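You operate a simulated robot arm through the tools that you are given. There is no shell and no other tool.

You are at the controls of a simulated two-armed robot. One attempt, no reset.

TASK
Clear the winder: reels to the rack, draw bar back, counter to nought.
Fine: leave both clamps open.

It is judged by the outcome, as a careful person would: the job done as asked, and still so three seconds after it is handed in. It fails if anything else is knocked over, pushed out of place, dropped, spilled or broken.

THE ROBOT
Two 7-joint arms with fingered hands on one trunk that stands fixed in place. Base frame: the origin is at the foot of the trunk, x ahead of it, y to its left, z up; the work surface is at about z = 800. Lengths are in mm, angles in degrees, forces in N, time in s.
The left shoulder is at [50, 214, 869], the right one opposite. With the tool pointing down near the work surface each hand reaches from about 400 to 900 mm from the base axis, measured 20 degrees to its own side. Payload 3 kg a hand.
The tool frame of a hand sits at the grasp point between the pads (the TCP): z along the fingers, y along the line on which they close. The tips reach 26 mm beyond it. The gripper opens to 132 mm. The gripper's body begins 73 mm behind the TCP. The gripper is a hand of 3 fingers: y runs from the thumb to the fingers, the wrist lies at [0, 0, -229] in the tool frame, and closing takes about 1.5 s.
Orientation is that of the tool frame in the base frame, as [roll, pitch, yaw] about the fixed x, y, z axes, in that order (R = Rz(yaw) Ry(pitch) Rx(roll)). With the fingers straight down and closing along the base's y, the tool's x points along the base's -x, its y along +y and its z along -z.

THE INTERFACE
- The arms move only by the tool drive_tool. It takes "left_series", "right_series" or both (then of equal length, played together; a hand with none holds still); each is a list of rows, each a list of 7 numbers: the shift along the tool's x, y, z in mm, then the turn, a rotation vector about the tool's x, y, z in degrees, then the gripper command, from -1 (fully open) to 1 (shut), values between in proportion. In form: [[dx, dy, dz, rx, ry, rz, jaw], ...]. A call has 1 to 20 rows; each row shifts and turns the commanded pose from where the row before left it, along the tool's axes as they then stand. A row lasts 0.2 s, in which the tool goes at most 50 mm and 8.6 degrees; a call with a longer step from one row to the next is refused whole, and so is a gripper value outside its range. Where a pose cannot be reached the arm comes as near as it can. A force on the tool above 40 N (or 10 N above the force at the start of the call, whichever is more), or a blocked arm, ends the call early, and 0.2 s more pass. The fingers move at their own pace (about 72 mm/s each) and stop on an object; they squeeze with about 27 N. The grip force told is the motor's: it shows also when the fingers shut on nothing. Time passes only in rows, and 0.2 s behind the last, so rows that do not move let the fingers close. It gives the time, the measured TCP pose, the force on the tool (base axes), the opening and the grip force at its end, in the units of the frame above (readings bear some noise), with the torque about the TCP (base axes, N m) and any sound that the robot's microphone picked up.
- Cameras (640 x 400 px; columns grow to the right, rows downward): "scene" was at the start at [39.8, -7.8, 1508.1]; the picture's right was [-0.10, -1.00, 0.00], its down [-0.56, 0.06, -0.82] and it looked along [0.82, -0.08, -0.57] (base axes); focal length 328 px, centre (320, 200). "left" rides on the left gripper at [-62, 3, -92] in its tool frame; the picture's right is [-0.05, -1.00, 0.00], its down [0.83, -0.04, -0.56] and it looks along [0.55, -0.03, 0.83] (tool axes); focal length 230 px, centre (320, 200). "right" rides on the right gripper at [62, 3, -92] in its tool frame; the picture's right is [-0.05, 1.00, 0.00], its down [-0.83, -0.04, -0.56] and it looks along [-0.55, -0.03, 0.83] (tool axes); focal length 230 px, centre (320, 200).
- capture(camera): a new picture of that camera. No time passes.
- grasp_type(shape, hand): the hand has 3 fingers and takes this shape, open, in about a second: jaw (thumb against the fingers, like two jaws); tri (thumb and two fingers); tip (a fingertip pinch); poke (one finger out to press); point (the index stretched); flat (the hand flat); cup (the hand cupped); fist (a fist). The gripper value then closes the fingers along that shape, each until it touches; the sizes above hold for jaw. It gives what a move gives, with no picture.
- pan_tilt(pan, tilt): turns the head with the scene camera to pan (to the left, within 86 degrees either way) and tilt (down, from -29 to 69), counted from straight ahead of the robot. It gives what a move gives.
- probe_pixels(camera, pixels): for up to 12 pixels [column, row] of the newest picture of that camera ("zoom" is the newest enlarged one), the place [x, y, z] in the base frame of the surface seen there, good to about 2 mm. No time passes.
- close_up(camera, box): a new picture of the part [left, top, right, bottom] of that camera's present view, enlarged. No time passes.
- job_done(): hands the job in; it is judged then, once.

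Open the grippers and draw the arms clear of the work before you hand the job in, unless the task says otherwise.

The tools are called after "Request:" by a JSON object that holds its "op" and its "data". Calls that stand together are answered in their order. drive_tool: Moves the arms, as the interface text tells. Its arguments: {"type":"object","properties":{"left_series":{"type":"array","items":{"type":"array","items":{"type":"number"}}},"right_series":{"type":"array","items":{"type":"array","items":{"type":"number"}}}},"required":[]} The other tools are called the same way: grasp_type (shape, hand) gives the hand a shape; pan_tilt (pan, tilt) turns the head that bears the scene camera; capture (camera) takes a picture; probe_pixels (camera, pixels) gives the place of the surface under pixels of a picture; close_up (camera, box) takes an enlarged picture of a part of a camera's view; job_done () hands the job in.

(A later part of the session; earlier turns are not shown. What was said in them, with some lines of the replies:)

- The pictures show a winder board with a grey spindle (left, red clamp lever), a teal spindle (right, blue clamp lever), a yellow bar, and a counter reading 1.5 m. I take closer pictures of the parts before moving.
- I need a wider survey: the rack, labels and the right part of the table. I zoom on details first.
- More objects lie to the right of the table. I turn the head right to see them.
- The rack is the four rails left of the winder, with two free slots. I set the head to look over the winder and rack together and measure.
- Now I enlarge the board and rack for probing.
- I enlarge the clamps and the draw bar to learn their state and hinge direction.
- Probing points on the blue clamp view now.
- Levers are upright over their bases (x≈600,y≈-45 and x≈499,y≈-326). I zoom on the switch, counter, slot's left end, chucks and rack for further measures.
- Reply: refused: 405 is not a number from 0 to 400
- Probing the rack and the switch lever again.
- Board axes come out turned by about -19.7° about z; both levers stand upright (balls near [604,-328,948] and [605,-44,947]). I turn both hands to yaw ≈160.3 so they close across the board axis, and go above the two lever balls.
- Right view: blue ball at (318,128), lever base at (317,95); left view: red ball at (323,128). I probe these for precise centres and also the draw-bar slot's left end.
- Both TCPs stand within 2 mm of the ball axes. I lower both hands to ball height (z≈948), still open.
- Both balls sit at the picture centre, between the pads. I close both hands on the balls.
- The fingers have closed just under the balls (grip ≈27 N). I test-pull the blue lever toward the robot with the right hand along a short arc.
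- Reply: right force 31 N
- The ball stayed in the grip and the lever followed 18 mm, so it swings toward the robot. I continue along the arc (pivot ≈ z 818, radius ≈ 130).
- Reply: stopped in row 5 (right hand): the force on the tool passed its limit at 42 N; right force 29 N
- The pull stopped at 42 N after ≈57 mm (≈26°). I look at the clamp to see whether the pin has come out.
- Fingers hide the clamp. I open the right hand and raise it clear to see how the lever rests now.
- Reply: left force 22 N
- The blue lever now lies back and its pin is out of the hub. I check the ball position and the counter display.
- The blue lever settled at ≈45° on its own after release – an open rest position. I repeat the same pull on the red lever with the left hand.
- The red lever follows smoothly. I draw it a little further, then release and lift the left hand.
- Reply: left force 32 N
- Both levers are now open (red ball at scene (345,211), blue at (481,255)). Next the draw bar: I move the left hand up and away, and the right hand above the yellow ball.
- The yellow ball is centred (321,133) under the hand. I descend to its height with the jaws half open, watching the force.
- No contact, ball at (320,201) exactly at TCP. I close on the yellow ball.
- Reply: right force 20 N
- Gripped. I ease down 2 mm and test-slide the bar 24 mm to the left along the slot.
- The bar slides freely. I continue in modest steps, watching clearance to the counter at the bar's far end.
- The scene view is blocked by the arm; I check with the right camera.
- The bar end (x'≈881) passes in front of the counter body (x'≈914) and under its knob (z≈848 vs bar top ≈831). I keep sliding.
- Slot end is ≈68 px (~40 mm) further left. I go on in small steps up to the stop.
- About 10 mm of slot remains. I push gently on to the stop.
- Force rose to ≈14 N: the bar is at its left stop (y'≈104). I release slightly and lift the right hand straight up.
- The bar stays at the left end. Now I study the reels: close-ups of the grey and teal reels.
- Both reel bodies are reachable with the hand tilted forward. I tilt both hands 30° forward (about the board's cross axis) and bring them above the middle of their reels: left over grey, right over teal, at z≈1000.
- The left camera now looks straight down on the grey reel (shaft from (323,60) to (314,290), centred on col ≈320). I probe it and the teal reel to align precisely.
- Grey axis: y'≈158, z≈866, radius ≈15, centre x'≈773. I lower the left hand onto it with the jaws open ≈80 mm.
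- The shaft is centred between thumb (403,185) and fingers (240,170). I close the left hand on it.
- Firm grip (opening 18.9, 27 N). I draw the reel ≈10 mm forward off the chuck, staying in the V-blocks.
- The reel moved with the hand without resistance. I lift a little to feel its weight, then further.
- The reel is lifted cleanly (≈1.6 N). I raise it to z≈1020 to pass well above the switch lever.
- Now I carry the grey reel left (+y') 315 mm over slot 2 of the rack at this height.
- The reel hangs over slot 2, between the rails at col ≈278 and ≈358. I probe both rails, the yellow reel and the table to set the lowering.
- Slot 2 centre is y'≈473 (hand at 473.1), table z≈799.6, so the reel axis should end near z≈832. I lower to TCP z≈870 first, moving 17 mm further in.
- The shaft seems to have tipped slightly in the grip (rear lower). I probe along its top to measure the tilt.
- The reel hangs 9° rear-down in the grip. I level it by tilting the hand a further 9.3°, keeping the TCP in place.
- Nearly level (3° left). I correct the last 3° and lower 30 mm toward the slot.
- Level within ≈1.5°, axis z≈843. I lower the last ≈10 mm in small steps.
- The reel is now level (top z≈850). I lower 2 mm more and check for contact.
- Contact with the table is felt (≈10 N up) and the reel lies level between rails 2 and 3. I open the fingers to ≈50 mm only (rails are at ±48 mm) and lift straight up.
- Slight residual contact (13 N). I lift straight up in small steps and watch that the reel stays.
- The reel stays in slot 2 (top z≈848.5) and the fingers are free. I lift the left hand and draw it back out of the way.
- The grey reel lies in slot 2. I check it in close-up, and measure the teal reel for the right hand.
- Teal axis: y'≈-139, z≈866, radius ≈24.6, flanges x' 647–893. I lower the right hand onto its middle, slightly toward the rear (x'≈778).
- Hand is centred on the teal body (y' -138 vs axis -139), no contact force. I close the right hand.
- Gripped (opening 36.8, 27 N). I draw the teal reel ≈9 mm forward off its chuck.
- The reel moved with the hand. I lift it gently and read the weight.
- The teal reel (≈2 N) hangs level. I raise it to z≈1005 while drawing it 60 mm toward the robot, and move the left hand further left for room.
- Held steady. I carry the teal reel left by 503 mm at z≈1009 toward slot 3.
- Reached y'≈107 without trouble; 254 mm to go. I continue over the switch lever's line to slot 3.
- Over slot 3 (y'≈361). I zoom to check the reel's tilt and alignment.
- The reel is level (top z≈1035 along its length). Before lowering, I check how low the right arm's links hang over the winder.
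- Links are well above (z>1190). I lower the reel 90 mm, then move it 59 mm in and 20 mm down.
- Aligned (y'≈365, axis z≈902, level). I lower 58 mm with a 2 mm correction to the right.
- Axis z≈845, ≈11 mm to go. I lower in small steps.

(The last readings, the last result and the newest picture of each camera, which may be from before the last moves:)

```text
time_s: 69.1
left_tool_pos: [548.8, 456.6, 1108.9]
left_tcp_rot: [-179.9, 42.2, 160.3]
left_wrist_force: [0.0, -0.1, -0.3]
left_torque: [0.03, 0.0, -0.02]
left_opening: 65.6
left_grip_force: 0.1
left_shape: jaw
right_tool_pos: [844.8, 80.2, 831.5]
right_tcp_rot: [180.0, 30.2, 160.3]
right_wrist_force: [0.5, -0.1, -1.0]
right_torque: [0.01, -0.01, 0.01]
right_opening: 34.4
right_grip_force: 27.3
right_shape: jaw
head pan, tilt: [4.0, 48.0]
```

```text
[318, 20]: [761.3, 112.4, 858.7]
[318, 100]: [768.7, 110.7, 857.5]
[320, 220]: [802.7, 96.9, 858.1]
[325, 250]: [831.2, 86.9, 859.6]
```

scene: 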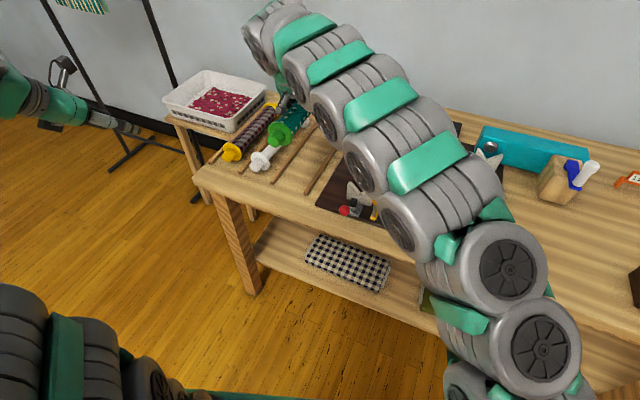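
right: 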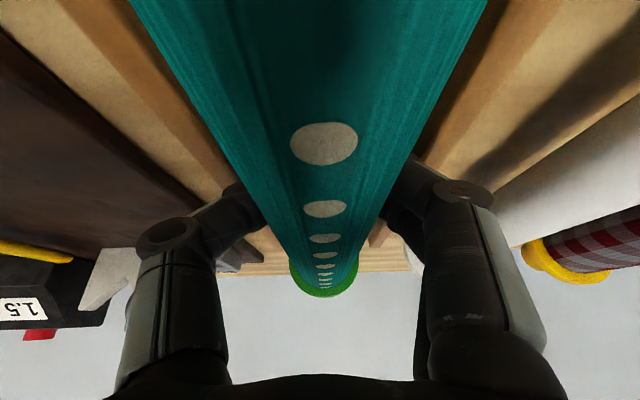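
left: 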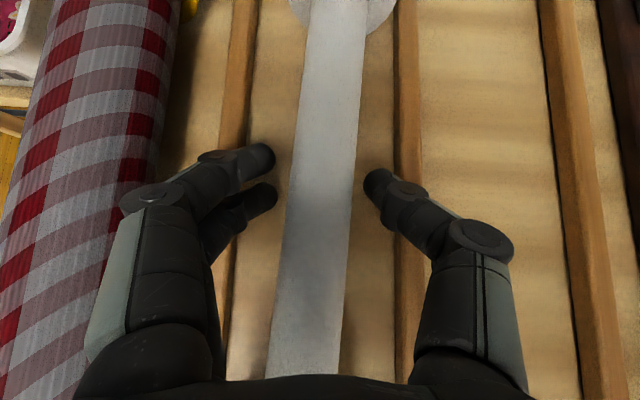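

Weight is partly taken by the table (force -1 N). I lower 1–2 mm more to be sure.

Request:
{"op": "drive_tool", "data": {"right_series": [[0.5, 0, 0.9, 0, 0, 0, 1], [0.4, 0, 0.6, 0, 0, 0, 1]]}}

Request:
{"op": "capture", "data": {"camera": "right"}}

Request:
{"op": "probe_pixels", "data": {"camera": "right", "pixels": [[318, 20], [318, 100], [320, 220], [325, 250]]}}

Request:
{"op": "close_up", "data": {"camera": "scene", "box": [210, 70, 370, 200]}}

```text
time_s: 69.7
left_tool_pos: [548.6, 455.6, 1109.2]
left_tcp_rot: [179.9, 42.3, 160.4]
left_wrist_force: [-0.1, -0.4, 0.1]
left_torque: [-0.01, -0.02, 0.02]
left_opening: 65.2
left_grip_force: 0.0
left_shape: jaw
right_tool_pos: [846.5, 81.5, 829.8]
right_tcp_rot: [179.9, 30.4, 160.2]
right_wrist_force: [0.7, 0.9, 10.7]
right_torque: [0.26, -0.14, 0.0]
right_opening: 35.0
right_grip_force: 27.1
right_shape: jaw
head pan, tilt: [4.0, 48.0]
```

```text
taken
```

right: 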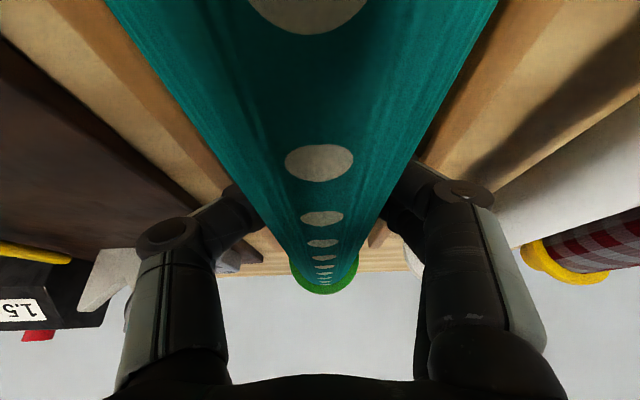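

```text
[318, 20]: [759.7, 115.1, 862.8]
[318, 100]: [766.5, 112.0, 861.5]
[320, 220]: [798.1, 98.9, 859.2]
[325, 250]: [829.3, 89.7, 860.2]
```

```text
3.08 times, centred on (290, 135) of scene
```

zoom: 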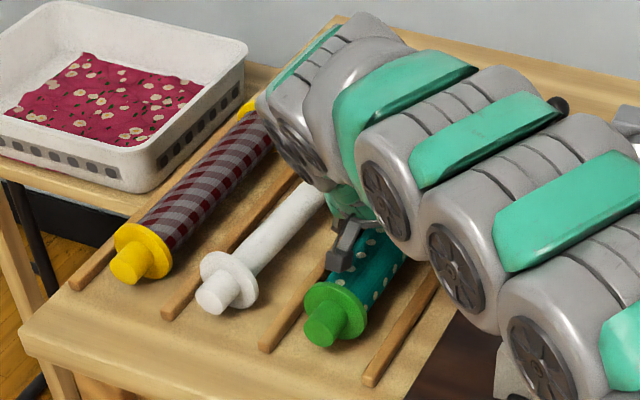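

Seated (≈11 N contact, reel level in slot 3). I open the right fingers to ≈62 mm, staying inside the rails.

Request:
{"op": "drive_tool", "data": {"right_series": [[0, 0, 0, 0, 0, 0, 0.4], [0, 0, 0, 0, 0, 0, 0.3], [0, 0, 0, 0, 0, 0, 0.2], [0, 0, 0, 0, 0, 0, 0.1], [0, 0, 0, 0, 0, 0, 0.06], [0, 0, 0, 0, 0, 0, 0.06]]}}

Request:
{"op": "capture", "data": {"camera": "right"}}

Request:
{"op": "probe_pixels", "data": {"camera": "right", "pixels": [[318, 20], [318, 100], [320, 220], [325, 250]]}}

```text
time_s: 71.1
left_tool_pos: [548.8, 457.1, 1107.6]
left_tcp_rot: [-180.0, 42.4, 160.3]
left_wrist_force: [-0.5, 0.4, 0.2]
left_torque: [0.0, 0.0, -0.02]
left_opening: 65.6
left_grip_force: 0.1
left_shape: jaw
right_tool_pos: [844.7, 81.2, 829.8]
right_tcp_rot: [180.0, 30.1, 160.3]
right_wrist_force: [-0.1, -1.3, 11.2]
right_torque: [0.17, -0.02, 0.02]
right_opening: 54.9
right_grip_force: 0.1
right_shape: jaw
head pan, tilt: [4.0, 48.0]
```

```text
taken
```

right: 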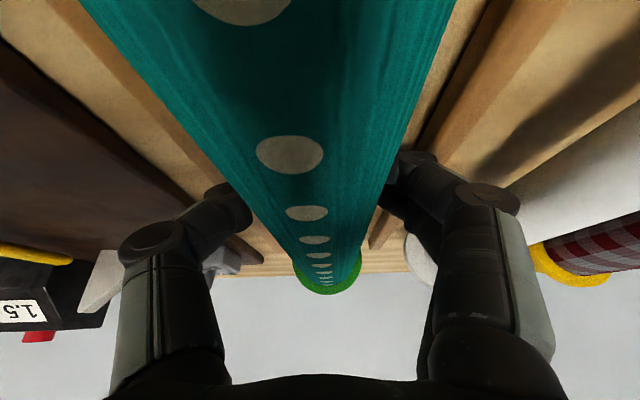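

```text
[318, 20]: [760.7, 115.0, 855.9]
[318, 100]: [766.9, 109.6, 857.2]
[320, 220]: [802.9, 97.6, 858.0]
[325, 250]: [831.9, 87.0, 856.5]
```

The reel rests by itself; the fingertips press the table lightly. I lift in small steps, keeping the opening.

Request:
{"op": "drive_tool", "data": {"right_series": [[-1, 0, -1.7, 0, 0, 0, 0.06], [-1.5, 0, -2.6, 0, 0, 0, 0.06], [-2, 0, -3.5, 0, 0, 0, 0.02]]}}

Request:
{"op": "capture", "data": {"camera": "right"}}

Request:
{"op": "probe_pixels", "data": {"camera": "right", "pixels": [[318, 20], [318, 100], [320, 220], [325, 250]]}}

```text
time_s: 71.9
left_tool_pos: [548.8, 456.0, 1108.9]
left_tcp_rot: [179.9, 42.3, 160.3]
left_wrist_force: [-0.3, -0.6, 0.4]
left_torque: [0.01, 0.01, -0.01]
left_opening: 65.5
left_grip_force: 0.0
left_shape: jaw
right_tool_pos: [844.6, 81.3, 838.4]
right_tcp_rot: [179.9, 30.1, 160.4]
right_wrist_force: [0.1, 0.8, 0.8]
right_torque: [0.03, 0.02, -0.02]
right_opening: 62.7
right_grip_force: 0.1
right_shape: jaw
head pan, tilt: [4.0, 48.0]
```

```text
taken
```

right: 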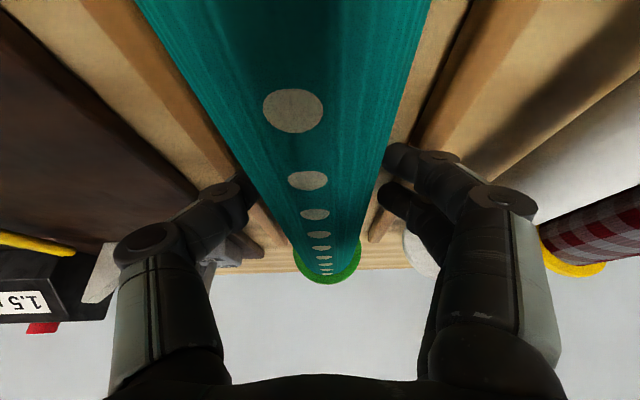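

```text
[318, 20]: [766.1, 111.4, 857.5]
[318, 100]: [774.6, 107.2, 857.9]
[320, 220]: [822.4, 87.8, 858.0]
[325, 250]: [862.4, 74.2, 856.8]
```

Clear of contact and the reel stays. I lift further straight up.

Request:
{"op": "drive_tool", "data": {"right_series": [[-2.5, 0, -4.3, 0, 0, 0, 0.02], [-5, 0, -8.7, 0, 0, 0, -0.05], [-7.5, 0, -13, 0, 0, 0, -0.1], [-10, 0, -17.3, 0, 0, 0, -0.1], [-10, 0, -17.3, 0, 0, 0, -0.1], [-10, 0, -17.3, 0, 0, 0, -0.1], [-10, 0, -17.3, 0, 0, 0, -0.1]]}}

Request:
{"op": "capture", "data": {"camera": "right"}}

Request:
{"op": "close_up", "data": {"camera": "scene", "box": [210, 70, 370, 200]}}

```text
time_s: 73.5
left_tool_pos: [549.5, 456.8, 1108.8]
left_tcp_rot: [180.0, 42.4, 160.3]
left_wrist_force: [0.2, 0.2, -1.0]
left_torque: [-0.01, -0.01, -0.05]
left_opening: 65.5
left_grip_force: 0.0
left_shape: jaw
right_tool_pos: [846.0, 80.8, 947.4]
right_tcp_rot: [180.0, 30.1, 160.4]
right_wrist_force: [0.1, -0.1, 0.2]
right_torque: [-0.02, -0.01, 0.01]
right_opening: 71.9
right_grip_force: 0.0
right_shape: jaw
head pan, tilt: [4.0, 48.0]
```

```text
taken
```

right: 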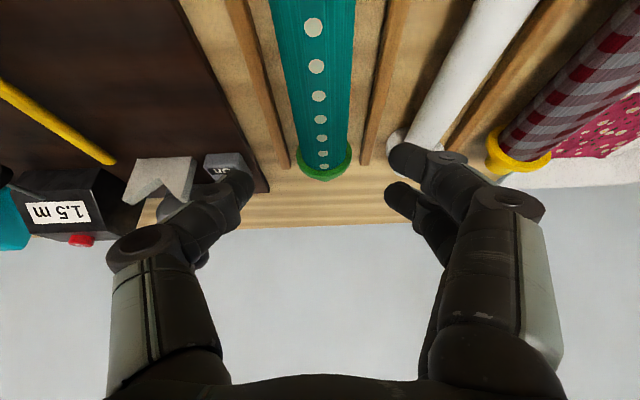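

```text
3.08 times, centred on (290, 135) of scene
```

zoom: 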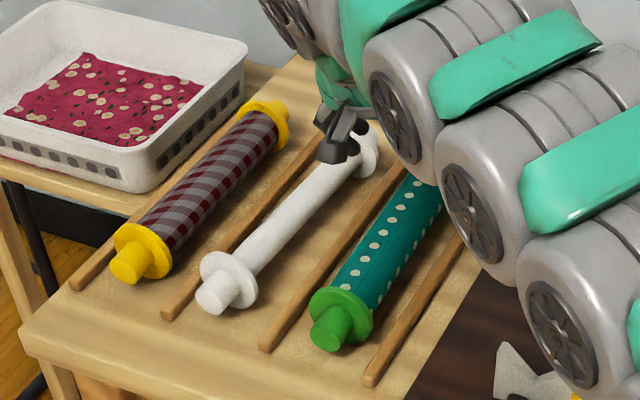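

All three reels lie in the rack. I retract the right hand straight back along its fingers, away from the switch lever.

Request:
{"op": "drive_tool", "data": {"right_series": [[0, 0, -20, 0, 0, 0, -0.1], [0, 0, -25, 0, 0, 0, -0.1], [0, 0, -25, 0, 0, 0, -0.1], [0, 0, -25, 0, 0, 0, -0.1], [0, 0, -25, 0, 0, 0, -0.1], [0, 0, -25, 0, 0, 0, -0.1]]}}

Request:
{"op": "capture", "data": {"camera": "right"}}

```text
time_s: 74.9
left_tool_pos: [548.6, 456.3, 1108.8]
left_tcp_rot: [180.0, 42.3, 160.2]
left_wrist_force: [0.9, -0.7, -0.2]
left_torque: [-0.02, -0.01, 0.02]
left_opening: 65.4
left_grip_force: 0.1
left_shape: jaw
right_tool_pos: [776.1, 106.6, 1074.6]
right_tcp_rot: [180.0, 30.1, 160.3]
right_wrist_force: [-0.2, 0.8, -0.5]
right_torque: [0.01, -0.01, 0.01]
right_opening: 72.0
right_grip_force: 0.1
right_shape: jaw
head pan, tilt: [4.0, 48.0]
```

```text
taken
```

right: 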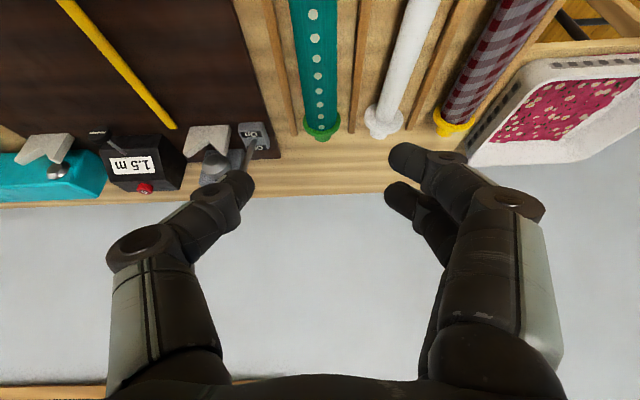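

Now the counter. I bring the right hand across to above and in front of the counter, adding 10° of forward tilt.

Request:
{"op": "drive_tool", "data": {"right_series": [[-6, -20, 4.7, 0, 0, 0, -0.1], [-6, -26, 4.7, 0, 0, 0, -0.1], [-6, -26, 4.7, 0, 0, 0, -0.1], [-6, -26, 4.7, 0, 0, 0, -0.1], [-6, -26, 4.7, 0, 0, 0, -0.1], [-6, -26, 4.7, 0, 0, 0, -0.1], [-6, -26, 4.7, 0, 0, 0, -0.1], [-6, -26, 4.7, 0, 0, 0, -0.1], [-6, -26, 4.7, 0, 0, 0, -0.1], [-6, -26, 4.7, 0, 0, 0, -0.1], [-6, -26, 4.7, 0, 0, 0, -0.1], [-6, -26, 4.7, 0, 0, 0, -0.1], [-6, -26, 4.7, 0, 0, 0, -0.1], [-6, -22, 4.7, 0, 0, 0, -0.1], [0, 0, 0, 0, -5, 0, -0.1], [0, 0, 0, 0, -5, 0, -0.1]]}}

Request:
{"op": "grasp_type", "data": {"shape": "poke", "hand": "right"}}

Request:
{"op": "capture", "data": {"camera": "right"}}

Request:
{"op": "capture", "data": {"camera": "scene"}}

```text
time_s: 78.3
left_tool_pos: [548.6, 456.6, 1107.8]
left_tcp_rot: [180.0, 42.3, 160.2]
left_wrist_force: [-0.4, 0.2, 0.6]
left_torque: [0.02, 0.05, 0.03]
left_opening: 65.7
left_grip_force: 0.0
left_shape: jaw
right_tool_pos: [755.2, -265.1, 1057.3]
right_tcp_rot: [-179.8, 40.0, 160.3]
right_wrist_force: [0.2, -0.1, -0.7]
right_torque: [-0.03, -0.01, 0.01]
right_opening: 72.1
right_grip_force: 0.1
right_shape: jaw
head pan, tilt: [4.0, 48.0]
```

```text
time_s: 79.2
left_tool_pos: [548.5, 456.5, 1108.3]
left_tcp_rot: [-180.0, 42.3, 160.3]
left_wrist_force: [0.9, 0.2, 0.3]
left_torque: [-0.06, -0.02, 0.0]
left_opening: 65.3
left_grip_force: 0.0
left_shape: jaw
right_tool_pos: [756.9, -264.4, 1058.1]
right_tcp_rot: [-180.0, 40.1, 160.3]
right_wrist_force: [-0.1, 0.7, -0.1]
right_torque: [0.05, 0.01, -0.01]
right_opening: 0.0
right_grip_force: 0.1
right_shape: poke
head pan, tilt: [4.0, 48.0]
```

```text
taken
```

right: 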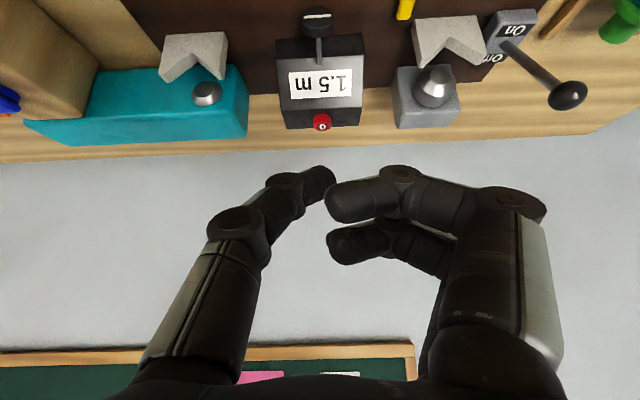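

```text
taken
```

scene: 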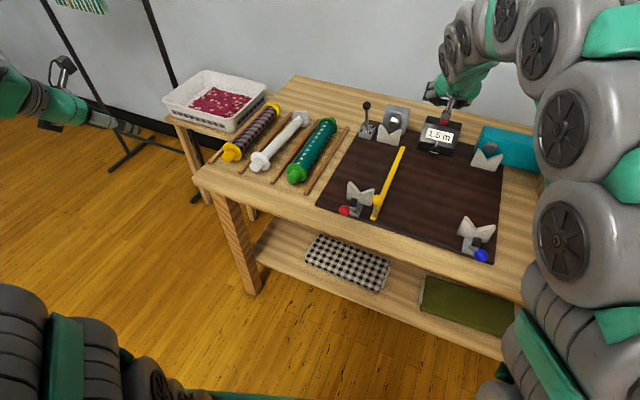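

The hand shows a thumb tip at (322,178) and folded fingers at (335,200),(340,240). I probe them and the button to know which part leads.

Request:
{"op": "probe_pixels", "data": {"camera": "right", "pixels": [[325, 175], [310, 185], [335, 200], [335, 240], [360, 200], [400, 172], [322, 118], [322, 124], [322, 112], [345, 100], [345, 118], [322, 128]]}}

Request:
{"op": "close_up", "data": {"camera": "scene", "box": [400, 60, 500, 160]}}

Request:
{"op": "close_up", "data": {"camera": "right", "box": [240, 0, 400, 150]}}

```text
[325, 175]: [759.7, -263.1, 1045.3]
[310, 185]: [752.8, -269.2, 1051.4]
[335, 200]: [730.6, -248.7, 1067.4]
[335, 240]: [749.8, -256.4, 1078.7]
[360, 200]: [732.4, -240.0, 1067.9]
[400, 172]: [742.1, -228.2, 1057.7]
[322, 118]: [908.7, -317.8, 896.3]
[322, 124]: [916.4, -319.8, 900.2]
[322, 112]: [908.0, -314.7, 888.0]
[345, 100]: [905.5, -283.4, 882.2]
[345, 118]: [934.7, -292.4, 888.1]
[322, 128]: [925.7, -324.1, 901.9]
```

```text
4.00 times, centred on (450, 110) of scene
```

zoom: 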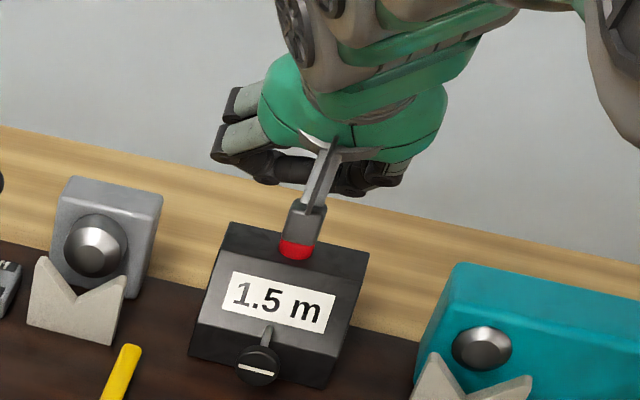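

```text
2.67 times, centred on (320, 75) of right
```

zoom: 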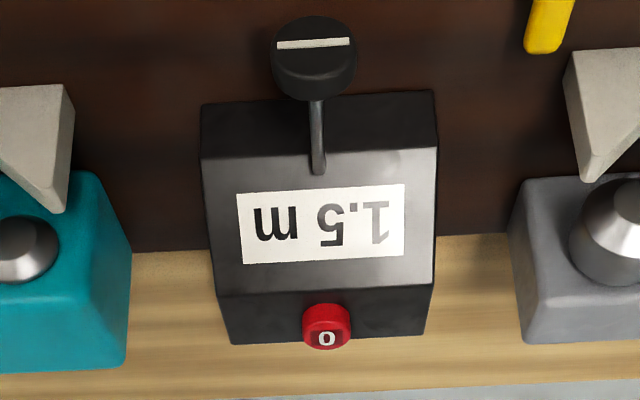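

In "poke" the thumb tip leads by only ≈11–15 mm past the TCP. I try the "point" shape, which may give a straighter finger.

Request:
{"op": "grasp_type", "data": {"shape": "point", "hand": "right"}}

Request:
{"op": "capture", "data": {"camera": "right"}}

Request:
{"op": "close_up", "data": {"camera": "scene", "box": [400, 60, 500, 160]}}

```text
time_s: 80.1
left_tool_pos: [549.4, 456.7, 1107.5]
left_tcp_rot: [-179.9, 42.4, 160.4]
left_wrist_force: [0.3, -0.1, -1.1]
left_torque: [-0.02, -0.01, 0.02]
left_opening: 65.6
left_grip_force: 0.0
left_shape: jaw
right_tool_pos: [756.8, -264.1, 1058.2]
right_tcp_rot: [-180.0, 40.1, 160.2]
right_wrist_force: [-0.1, -1.1, -0.6]
right_torque: [-0.01, -0.03, 0.01]
right_opening: 0.0
right_grip_force: 0.1
right_shape: point
head pan, tilt: [4.0, 48.0]
```

```text
taken
```

right: 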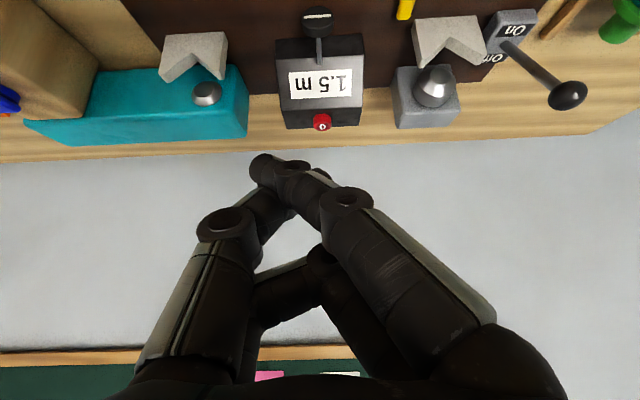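

```text
4.00 times, centred on (450, 110) of scene
```

zoom: 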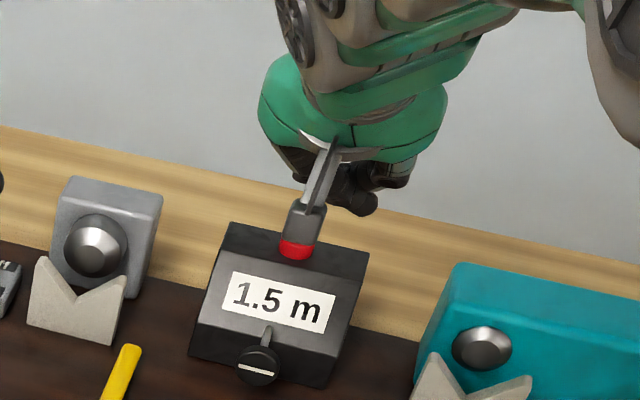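

In "point" the index crosses to (262,165). I probe its tip to compute its place in the tool frame.

Request:
{"op": "probe_pixels", "data": {"camera": "right", "pixels": [[262, 165], [256, 170], [265, 180], [275, 158], [300, 170], [345, 195], [325, 175], [262, 155]]}}

Request:
{"op": "close_up", "data": {"camera": "right", "box": [200, 120, 380, 280]}}

```text
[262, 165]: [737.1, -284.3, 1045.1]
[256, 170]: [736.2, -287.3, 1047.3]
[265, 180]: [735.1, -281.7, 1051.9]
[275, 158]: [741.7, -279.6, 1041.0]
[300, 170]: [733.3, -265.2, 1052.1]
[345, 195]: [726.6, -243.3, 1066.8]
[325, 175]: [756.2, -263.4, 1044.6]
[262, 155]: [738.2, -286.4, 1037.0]
```

```text
2.50 times, centred on (290, 200) of right
```

zoom: 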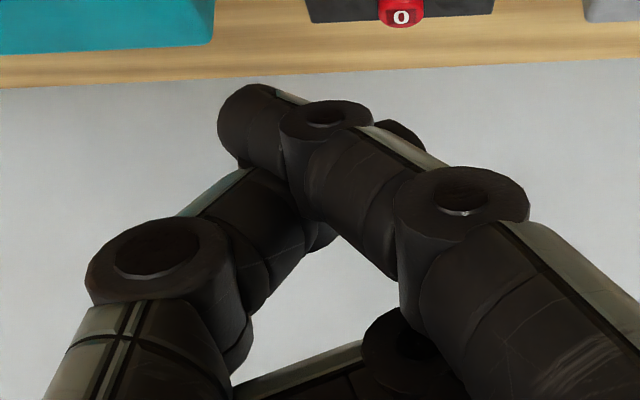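

"Poke" leaves the other fingers folded back ≈25 mm behind the TCP, so it is better for the button (centre ≈[922,-322,901]). I return to "poke" and move the thumb tip to ≈27 mm above the button.

Request:
{"op": "grasp_type", "data": {"shape": "poke", "hand": "right"}}

Request:
{"op": "drive_tool", "data": {"right_series": [[-7.2, 0, 23.6, 0, 0, 0, -1], [-7.2, 0, 23.6, 0, 0, 0, -1], [-7.2, 0, 23.6, 0, 0, 0, -1], [-7.2, 0, 23.6, 0, 0, 0, -1], [-7.2, 0, 23.6, 0, 0, 0, -1], [-7.2, 0, 23.6, 0, 0, 0, -1]]}}

Request:
{"op": "capture", "data": {"camera": "right"}}

Request:
{"op": "close_up", "data": {"camera": "scene", "box": [400, 60, 500, 160]}}

```text
time_s: 81.0
left_tool_pos: [547.5, 456.0, 1108.7]
left_tcp_rot: [180.0, 42.3, 160.2]
left_wrist_force: [0.6, -0.2, -0.9]
left_torque: [0.03, -0.02, 0.0]
left_opening: 65.4
left_grip_force: 0.1
left_shape: jaw
right_tool_pos: [757.1, -264.7, 1059.0]
right_tcp_rot: [-180.0, 40.1, 160.2]
right_wrist_force: [0.4, 0.1, 1.1]
right_torque: [-0.03, 0.01, -0.04]
right_opening: 0.1
right_grip_force: 0.1
right_shape: poke
head pan, tilt: [4.0, 48.0]
```

```text
time_s: 82.4
left_tool_pos: [548.7, 456.9, 1109.3]
left_tcp_rot: [179.9, 42.3, 160.3]
left_wrist_force: [0.0, 0.1, -0.4]
left_torque: [-0.01, 0.0, 0.01]
left_opening: 65.4
left_grip_force: 0.0
left_shape: jaw
right_tool_pos: [873.1, -306.3, 978.3]
right_tcp_rot: [179.9, 40.2, 160.1]
right_wrist_force: [-0.1, 0.0, 0.7]
right_torque: [-0.01, -0.02, 0.0]
right_opening: 0.0
right_grip_force: 0.0
right_shape: poke
head pan, tilt: [4.0, 48.0]
```

```text
taken
```

right: 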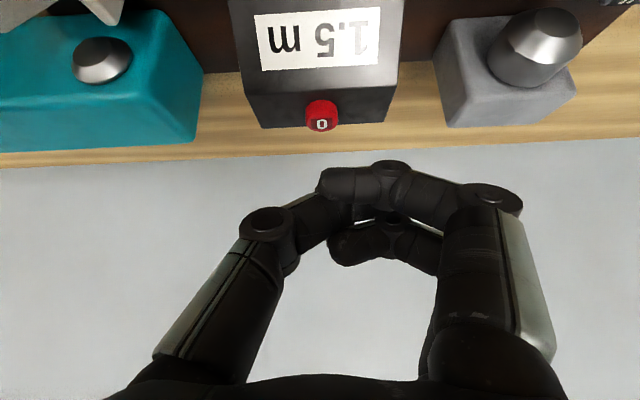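

```text
4.00 times, centred on (450, 110) of scene
```

zoom: 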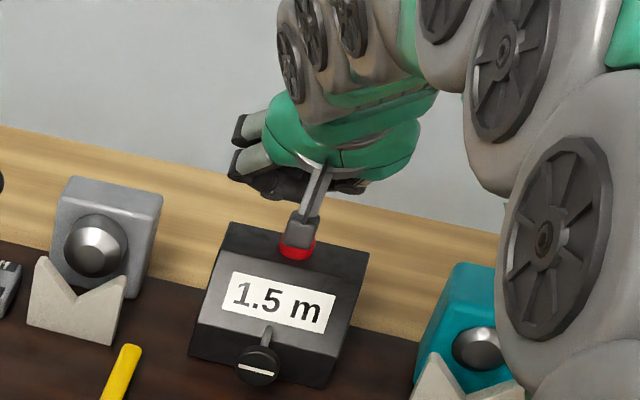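

The fingers look slightly different now; I enlarge and probe the fingertips and the button again.

Request:
{"op": "close_up", "data": {"camera": "right", "box": [230, 80, 430, 280]}}

Request:
{"op": "probe_pixels", "data": {"camera": "right", "pixels": [[322, 183], [340, 175], [315, 220], [300, 225], [340, 245], [345, 208], [330, 195], [322, 112], [322, 124], [305, 215], [350, 190]]}}

```text
2.00 times, centred on (330, 180) of right
```

zoom: 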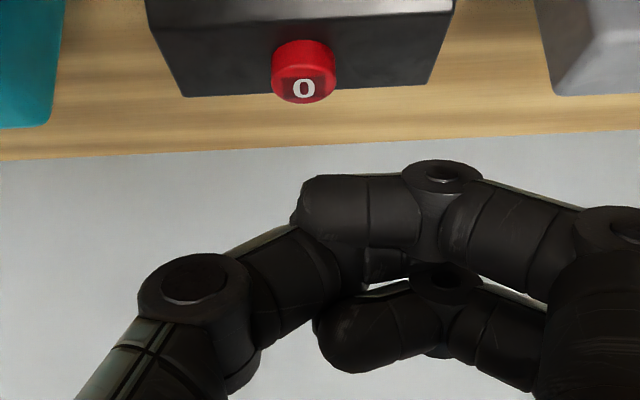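

```text
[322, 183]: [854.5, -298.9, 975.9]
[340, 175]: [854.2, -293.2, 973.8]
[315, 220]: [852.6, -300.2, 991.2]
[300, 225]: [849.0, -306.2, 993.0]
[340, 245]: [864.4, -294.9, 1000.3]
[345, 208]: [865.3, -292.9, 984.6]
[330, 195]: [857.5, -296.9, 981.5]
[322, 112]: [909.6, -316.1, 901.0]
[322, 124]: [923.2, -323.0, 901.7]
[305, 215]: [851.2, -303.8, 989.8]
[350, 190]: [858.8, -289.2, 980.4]
```

In "poke" with value -1 no digit is clearly stretched. I try the other end of the range (1) here in free air and look.

Request:
{"op": "drive_tool", "data": {"right_series": [[0, 0, 0, 0, 0, 0, 0], [0, 0, 0, 0, 0, 0, 0.5], [0, 0, 0, 0, 0, 0, 1], [0, 0, 0, 0, 0, 0, 1], [0, 0, 0, 0, 0, 0, 1], [0, 0, 0, 0, 0, 0, 1]]}}

Request:
{"op": "close_up", "data": {"camera": "right", "box": [160, 80, 500, 330]}}

```text
time_s: 83.8
left_tool_pos: [548.5, 457.1, 1109.0]
left_tcp_rot: [180.0, 42.3, 160.3]
left_wrist_force: [-0.3, -1.0, -0.1]
left_torque: [0.01, 0.03, 0.04]
left_opening: 65.4
left_grip_force: 0.0
left_shape: jaw
right_tool_pos: [872.9, -304.6, 976.9]
right_tcp_rot: [-180.0, 40.1, 160.4]
right_wrist_force: [-0.2, 0.1, 0.0]
right_torque: [0.02, 0.0, 0.01]
right_opening: 0.2
right_grip_force: 0.2
right_shape: poke
head pan, tilt: [4.0, 48.0]
```

```text
1.60 times, centred on (330, 205) of right
```

zoom: 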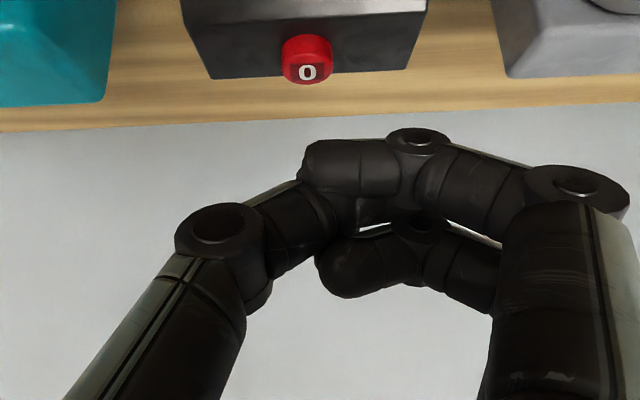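

The thumb got caught behind the index when switching from "point". I go back through "jaw" and then "poke" to get the clean shape.

Request:
{"op": "grasp_type", "data": {"shape": "jaw", "hand": "right"}}

Request:
{"op": "grasp_type", "data": {"shape": "poke", "hand": "right"}}

Request:
{"op": "capture", "data": {"camera": "right"}}

Request:
{"op": "close_up", "data": {"camera": "right", "box": [160, 80, 500, 330]}}

Request:
{"op": "probe_pixels", "data": {"camera": "right", "pixels": [[325, 175], [310, 185], [332, 180], [320, 170], [335, 200], [335, 240], [400, 172], [322, 124], [322, 112]]}}

```text
time_s: 84.7
left_tool_pos: [547.8, 456.6, 1108.0]
left_tcp_rot: [-180.0, 42.3, 160.2]
left_wrist_force: [-0.3, -0.4, -0.5]
left_torque: [-0.01, -0.05, 0.01]
left_opening: 65.4
left_grip_force: 0.0
left_shape: jaw
right_tool_pos: [873.5, -305.1, 976.9]
right_tcp_rot: [180.0, 40.1, 160.2]
right_wrist_force: [0.4, 0.5, -0.1]
right_torque: [-0.01, -0.03, -0.02]
right_opening: 132.0
right_grip_force: 0.1
right_shape: jaw
head pan, tilt: [4.0, 48.0]
```

```text
time_s: 85.6
left_tool_pos: [549.2, 456.0, 1108.0]
left_tcp_rot: [179.9, 42.3, 160.3]
left_wrist_force: [-0.7, 0.8, 0.2]
left_torque: [0.0, -0.01, 0.0]
left_opening: 65.4
left_grip_force: 0.2
left_shape: jaw
right_tool_pos: [873.3, -306.6, 976.8]
right_tcp_rot: [-179.9, 40.1, 160.4]
right_wrist_force: [-0.3, -0.3, 0.3]
right_torque: [0.01, 0.04, 0.02]
right_opening: 0.0
right_grip_force: 0.0
right_shape: poke
head pan, tilt: [4.0, 48.0]
```

```text
taken
```

right: 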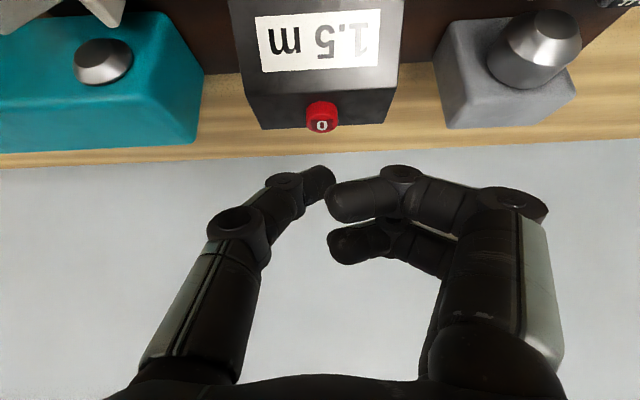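

```text
1.60 times, centred on (330, 205) of right
```

zoom: 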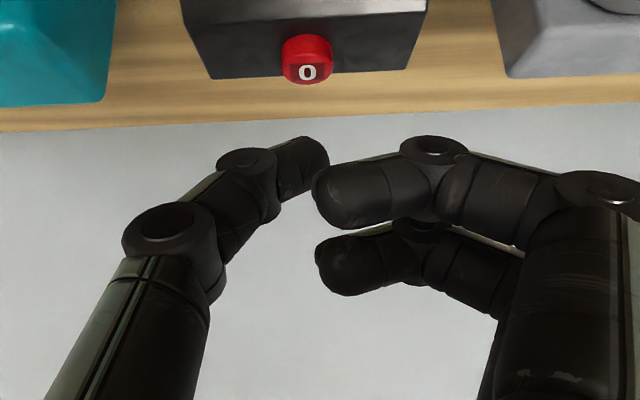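

```text
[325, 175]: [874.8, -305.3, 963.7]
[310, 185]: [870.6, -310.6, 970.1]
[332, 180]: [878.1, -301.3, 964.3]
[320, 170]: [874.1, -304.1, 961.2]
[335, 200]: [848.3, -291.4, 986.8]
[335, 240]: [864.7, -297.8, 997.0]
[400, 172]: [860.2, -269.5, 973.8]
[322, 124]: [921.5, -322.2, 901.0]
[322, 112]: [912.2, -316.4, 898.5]
```

Now the thumb stands out cleanly (tip ≈ (325,172)), others folded. I bring its tip to ≈15 mm above the button.

Request:
{"op": "drive_tool", "data": {"right_series": [[-3.4, -0.2, 19, 0, 0, 0, -1], [-3.4, -0.2, 19, 0, 0, 0, -1], [-3.4, -0.2, 19, 0, 0, 0, -1], [0, 0, 0, 0, 0, 0, -1]]}}

Request:
{"op": "capture", "data": {"camera": "right"}}

Request:
{"op": "close_up", "data": {"camera": "scene", "box": [400, 60, 500, 160]}}

```text
time_s: 86.6
left_tool_pos: [549.0, 457.0, 1108.9]
left_tcp_rot: [180.0, 42.3, 160.3]
left_wrist_force: [0.2, 0.0, -0.3]
left_torque: [0.01, -0.01, -0.02]
left_opening: 65.3
left_grip_force: 0.0
left_shape: jaw
right_tool_pos: [916.0, -320.6, 938.9]
right_tcp_rot: [-180.0, 40.1, 160.2]
right_wrist_force: [0.4, -1.3, 0.8]
right_torque: [-0.03, 0.01, 0.02]
right_opening: 0.0
right_grip_force: 0.0
right_shape: poke
head pan, tilt: [4.0, 48.0]
```

```text
taken
```

right: 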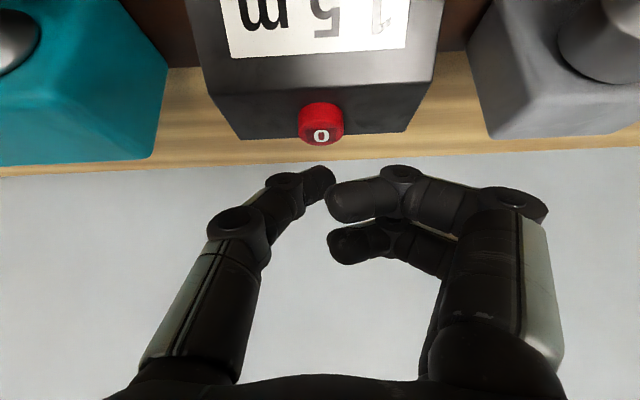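

```text
4.00 times, centred on (450, 110) of scene
```

zoom: 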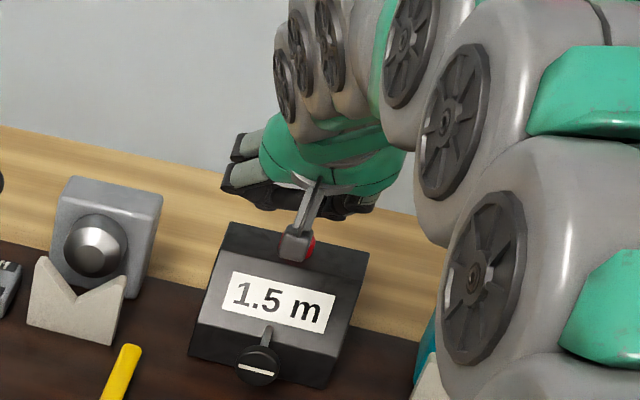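

Thumb tip is aligned laterally with the button (col ≈321). I move 4 mm forward and descend 12 mm in small steps.

Request:
{"op": "drive_tool", "data": {"right_series": [[0.8, 0, 7.2, 0, 0, 0, -1], [1.9, 0, 2.3, 0, 0, 0, -1], [1.9, 0, 2.3, 0, 0, 0, -1]]}}

Request:
{"op": "capture", "data": {"camera": "right"}}

```text
time_s: 87.4
left_tool_pos: [548.0, 456.6, 1108.2]
left_tcp_rot: [180.0, 42.3, 160.3]
left_wrist_force: [0.3, 0.0, -0.4]
left_torque: [0.0, 0.0, 0.03]
left_opening: 65.4
left_grip_force: 0.0
left_shape: jaw
right_tool_pos: [919.4, -321.6, 928.3]
right_tcp_rot: [179.9, 40.0, 160.3]
right_wrist_force: [0.0, -0.1, -0.2]
right_torque: [0.0, 0.01, 0.02]
right_opening: 0.0
right_grip_force: 0.0
right_shape: poke
head pan, tilt: [4.0, 48.0]
```

```text
taken
```

right: 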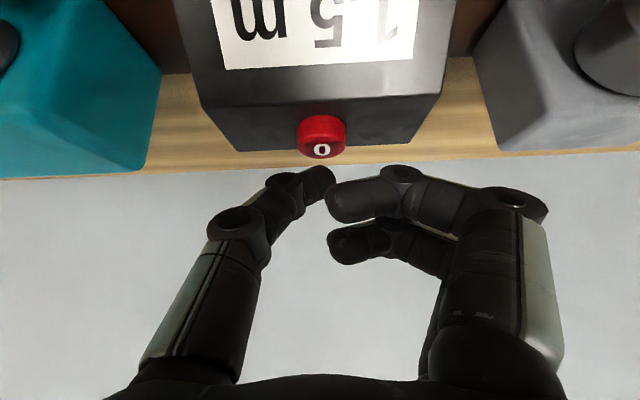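

Button top now at (321,150), just below the thumb tip. I descend further in 2.5 mm steps and watch force and sound.

Request:
{"op": "drive_tool", "data": {"right_series": [[1.6, 0, 1.9, 0, 0, 0, -1], [1.6, 0, 1.9, 0, 0, 0, -1], [1.6, 0, 1.9, 0, 0, 0, -1]]}}

Request:
{"op": "capture", "data": {"camera": "right"}}

Request:
{"op": "close_up", "data": {"camera": "scene", "box": [400, 60, 500, 160]}}

```text
time_s: 88.2
left_tool_pos: [549.5, 455.9, 1107.1]
left_tcp_rot: [180.0, 42.3, 160.4]
left_wrist_force: [-0.7, 0.4, -0.1]
left_torque: [0.0, 0.01, -0.01]
left_opening: 65.3
left_grip_force: 0.1
left_shape: jaw
right_tool_pos: [918.3, -321.5, 921.7]
right_tcp_rot: [180.0, 40.1, 160.3]
right_wrist_force: [0.8, -1.2, 2.1]
right_torque: [0.01, -0.06, 0.02]
right_opening: 0.0
right_grip_force: 0.1
right_shape: poke
head pan, tilt: [4.0, 48.0]
heard: click
```

```text
taken
```

right: 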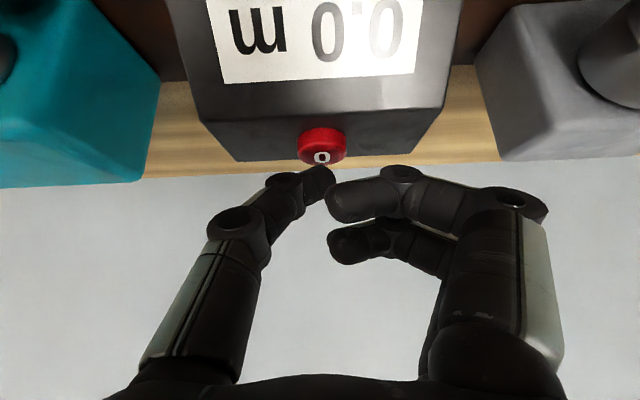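

```text
4.00 times, centred on (450, 110) of scene
```

zoom: 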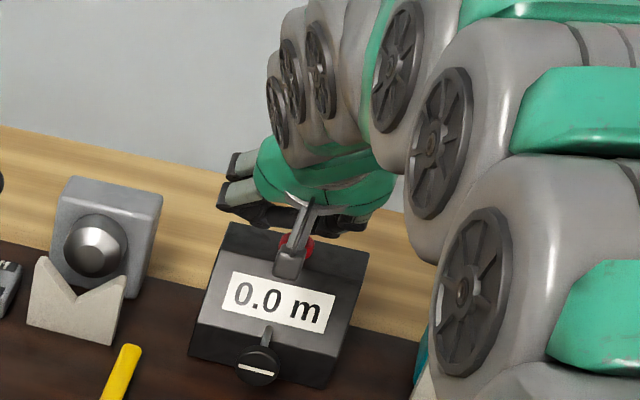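

A click was heard and the counter reads 0.0 m. I lift the thumb off and retract the right hand.

Request:
{"op": "drive_tool", "data": {"right_series": [[-3.2, 0, -3.8, 0, 0, 0, -1], [-6.4, 0, -7.7, 0, 0, 0, -1], [-6.4, 0, -7.7, 0, 0, 0, -1], [0, 0, -25, 0, 0, 0, -1], [0, 0, -25, 0, 0, 0, -1], [0, 0, -25, 0, 0, 0, -1], [0, 0, -25, 0, 0, 0, -1], [0, 0, -25, 0, 0, 0, -1], [0, 0, -25, 0, 0, 0, -1], [0, -10, -30, 0, 0, 0, -1], [0, -20, -30, 0, 0, 0, -1], [0, -25, -30, 0, 0, 0, -1], [0, -25, -30, 0, 0, 0, -1], [0, -25, -30, 0, 0, 0, -1]]}}

Request:
{"op": "grasp_type", "data": {"shape": "jaw", "hand": "right"}}

Request:
{"op": "capture", "data": {"camera": "scene"}}

Request:
{"op": "capture", "data": {"camera": "right"}}

```text
time_s: 91.2
left_tool_pos: [548.2, 456.2, 1108.6]
left_tcp_rot: [180.0, 42.2, 160.3]
left_wrist_force: [0.5, 1.6, 0.5]
left_torque: [0.0, 0.0, 0.01]
left_opening: 65.6
left_grip_force: 0.1
left_shape: jaw
right_tool_pos: [699.8, -356.1, 1178.0]
right_tcp_rot: [-179.9, 40.2, 160.3]
right_wrist_force: [-0.5, -0.5, 0.2]
right_torque: [0.0, -0.02, 0.0]
right_opening: 0.0
right_grip_force: 0.1
right_shape: poke
head pan, tilt: [4.0, 48.0]
```

```text
time_s: 92.1
left_tool_pos: [548.0, 457.0, 1108.9]
left_tcp_rot: [-179.9, 42.3, 160.3]
left_wrist_force: [0.3, 0.1, -0.2]
left_torque: [-0.02, -0.02, 0.01]
left_opening: 65.2
left_grip_force: 0.1
left_shape: jaw
right_tool_pos: [700.6, -354.9, 1176.2]
right_tcp_rot: [180.0, 40.1, 160.3]
right_wrist_force: [-0.3, -0.4, -0.4]
right_torque: [0.01, 0.01, 0.01]
right_opening: 132.0
right_grip_force: 0.0
right_shape: jaw
head pan, tilt: [4.0, 48.0]
```

```text
taken
```

scene: 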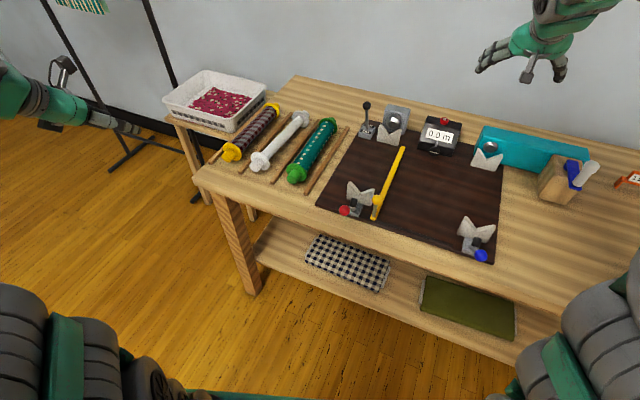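

```text
taken
```

right: 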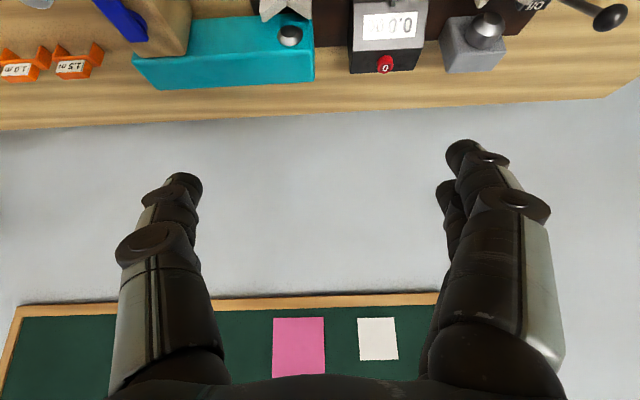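

I check the final state closely: clamps, draw bar, counter and rack.

Request:
{"op": "close_up", "data": {"camera": "scene", "box": [330, 100, 530, 270]}}

Request:
{"op": "close_up", "data": {"camera": "scene", "box": [190, 80, 360, 210]}}

Request:
{"op": "close_up", "data": {"camera": "scene", "box": [330, 165, 420, 230]}}

Request:
{"op": "probe_pixels", "data": {"camera": "zoom", "pixels": [[108, 320], [175, 265], [335, 250], [318, 290], [310, 355], [475, 60], [290, 360], [430, 392]]}}

Request:
{"op": "close_up", "data": {"camera": "scene", "box": [440, 195, 520, 270]}}

Request:
{"op": "probe_pixels", "data": {"camera": "zoom", "pixels": [[325, 320], [285, 245], [240, 270]]}}

```text
2.35 times, centred on (430, 185) of scene
```

zoom: 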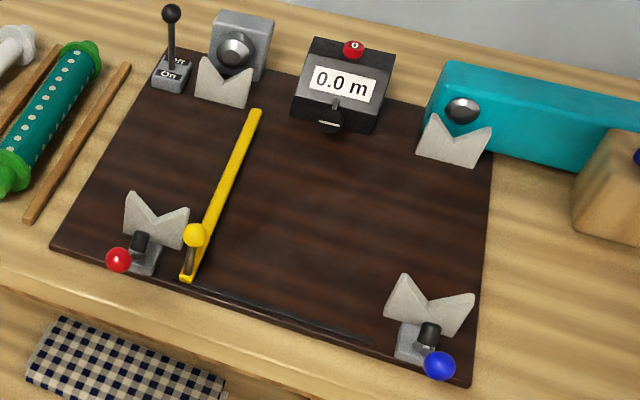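

```text
3.08 times, centred on (275, 145) of scene
```

zoom: 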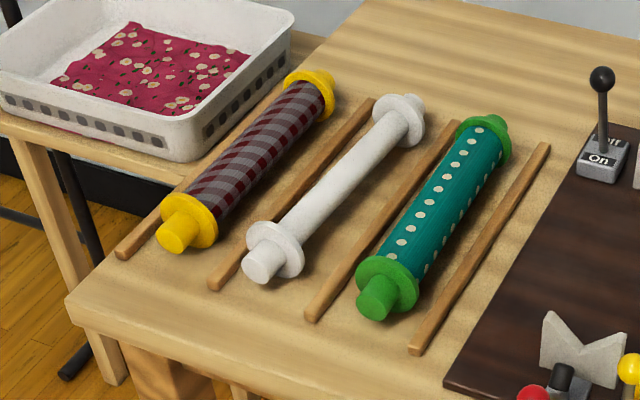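

```text
6.15 times, centred on (375, 198) of scene
```

zoom: 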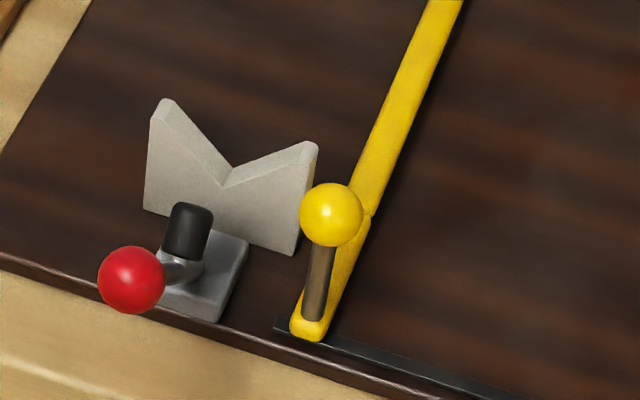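

```text
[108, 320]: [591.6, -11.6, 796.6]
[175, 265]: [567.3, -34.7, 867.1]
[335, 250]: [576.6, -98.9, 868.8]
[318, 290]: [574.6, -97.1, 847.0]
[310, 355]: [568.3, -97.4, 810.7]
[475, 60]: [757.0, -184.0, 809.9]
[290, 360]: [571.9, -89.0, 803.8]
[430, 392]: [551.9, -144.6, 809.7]
```

```text
5.33 times, centred on (480, 232) of scene
```

zoom: 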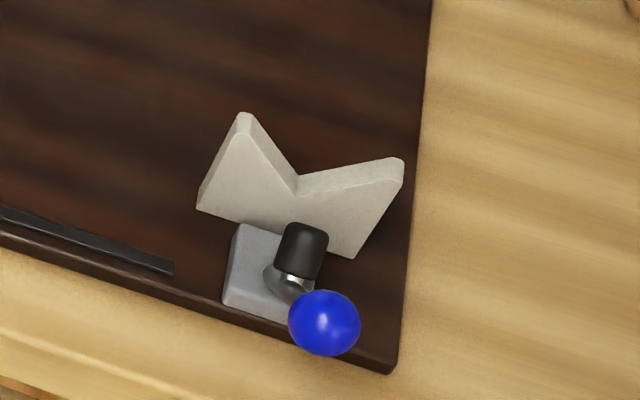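

```text
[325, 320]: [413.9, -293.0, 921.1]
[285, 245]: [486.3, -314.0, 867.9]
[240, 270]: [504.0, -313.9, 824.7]
```

Everything is as wanted: reels in the rack, bar at its left stop, counter 0.0 m, both levers back. I open both hands and draw the arms clear.

Request:
{"op": "drive_tool", "data": {"right_series": [[19, -3, -21, 0, 0, 0, -1], [19, -3, -21, 0, 0, 0, -1], [19, -3, -21, 0, 0, 0, -1], [19, -3, -21, 0, 0, 0, -1], [19, -3, -21, 0, 0, 0, -1], [19, -3, -21, 0, 0, 0, -1], [19, -3, -21, 0, 0, 0, -1], [19, -3, -21, 0, 0, 0, -1]], "left_series": [[10, 0, -10, 0, 0, 0, -0.3], [15, 0, -15, 0, 0, 0, -0.7], [15, 0, -15, 0, 0, 0, -1], [15, 0, -15, 0, 0, 0, -1], [0, 0, 0, 0, 0, 0, -1], [0, 0, 0, 0, 0, 0, -1], [0, 0, 0, 0, 0, 0, -1], [0, 0, 0, 0, 0, 0, -1]]}}

Request:
{"op": "pan_tilt", "data": {"pan": -5.6, "tilt": 40}}

Request:
{"op": "capture", "data": {"camera": "scene"}}

Request:
{"op": "close_up", "data": {"camera": "scene", "box": [140, 150, 520, 340]}}

```text
time_s: 93.9
left_tool_pos: [476.0, 481.3, 1113.1]
left_tcp_rot: [-180.0, 42.3, 160.3]
left_wrist_force: [0.7, -0.1, -0.1]
left_torque: [-0.05, 0.0, 0.01]
left_opening: 132.0
left_grip_force: 0.0
left_shape: jaw
right_tool_pos: [479.9, -301.6, 1208.1]
right_tcp_rot: [180.0, 40.1, 160.2]
right_wrist_force: [-0.2, -0.4, -0.2]
right_torque: [0.01, -0.01, 0.0]
right_opening: 131.7
right_grip_force: 0.0
right_shape: jaw
head pan, tilt: [4.0, 48.0]
```

```text
time_s: 94.6
left_tool_pos: [476.1, 482.0, 1113.4]
left_tcp_rot: [180.0, 42.3, 160.2]
left_wrist_force: [0.1, 0.4, 0.1]
left_torque: [0.0, 0.03, 0.0]
left_opening: 131.8
left_grip_force: 0.0
left_shape: jaw
right_tool_pos: [480.9, -301.8, 1207.6]
right_tcp_rot: [179.9, 40.1, 160.3]
right_wrist_force: [-0.3, 0.6, 0.5]
right_torque: [-0.01, 0.0, 0.01]
right_opening: 131.9
right_grip_force: 0.1
right_shape: jaw
head pan, tilt: [-5.6, 40.0]
```

```text
taken
```

scene: 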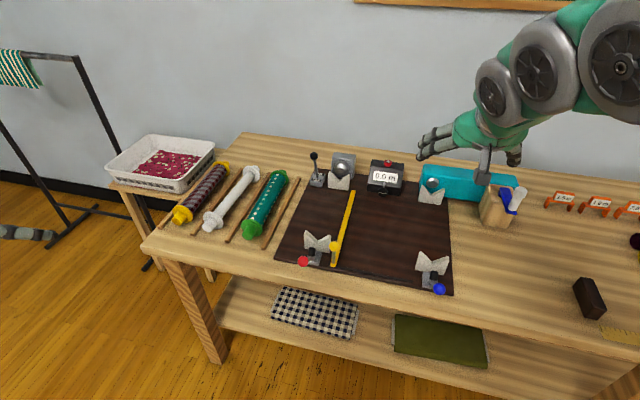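

```text
1.68 times, centred on (330, 245) of scene
```

zoom: 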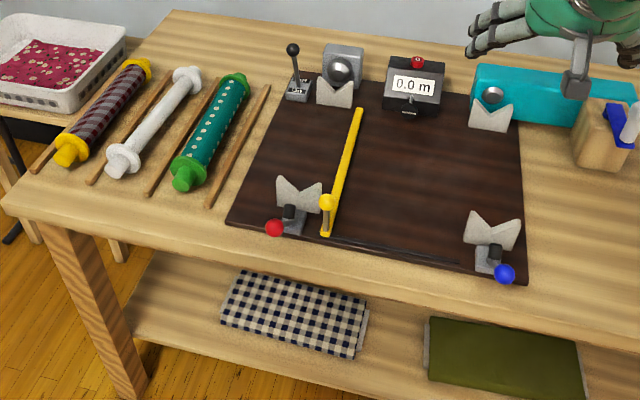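

The final picture shows three reels in the rack, the yellow bar at its left stop, the counter at 0.0 m, both clamp levers laid back open, and both arms clear with open hands. I hand the job in.

Request:
{"op": "job_done", "data": {}}

```text
The job is handed in.
```

I cleared the winder and handed the job in. The last pictures before hand-in showed everything in place:

- **Reels:** the grey reel is in the middle slot of the rack and the teal reel in the slot beside it. The yellow reel was already there and was not touched.
- **Draw bar:** it started at the right-hand end of its slot. I took "back" to mean the other end, so it now rests against the left stop. Nothing on the winder marks which end is home.
- **Counter:** I pressed the red 0 button, heard a click, and it reads 0.0 m.
- **Clamps:** both levers are laid back about 45°, with their pins clear of the reel supports.

I left the motor's On/Off lever alone, as you didn't mention it. It appears to lean toward "On", though nothing was turning. Both hands are open and the arms are clear of the work.
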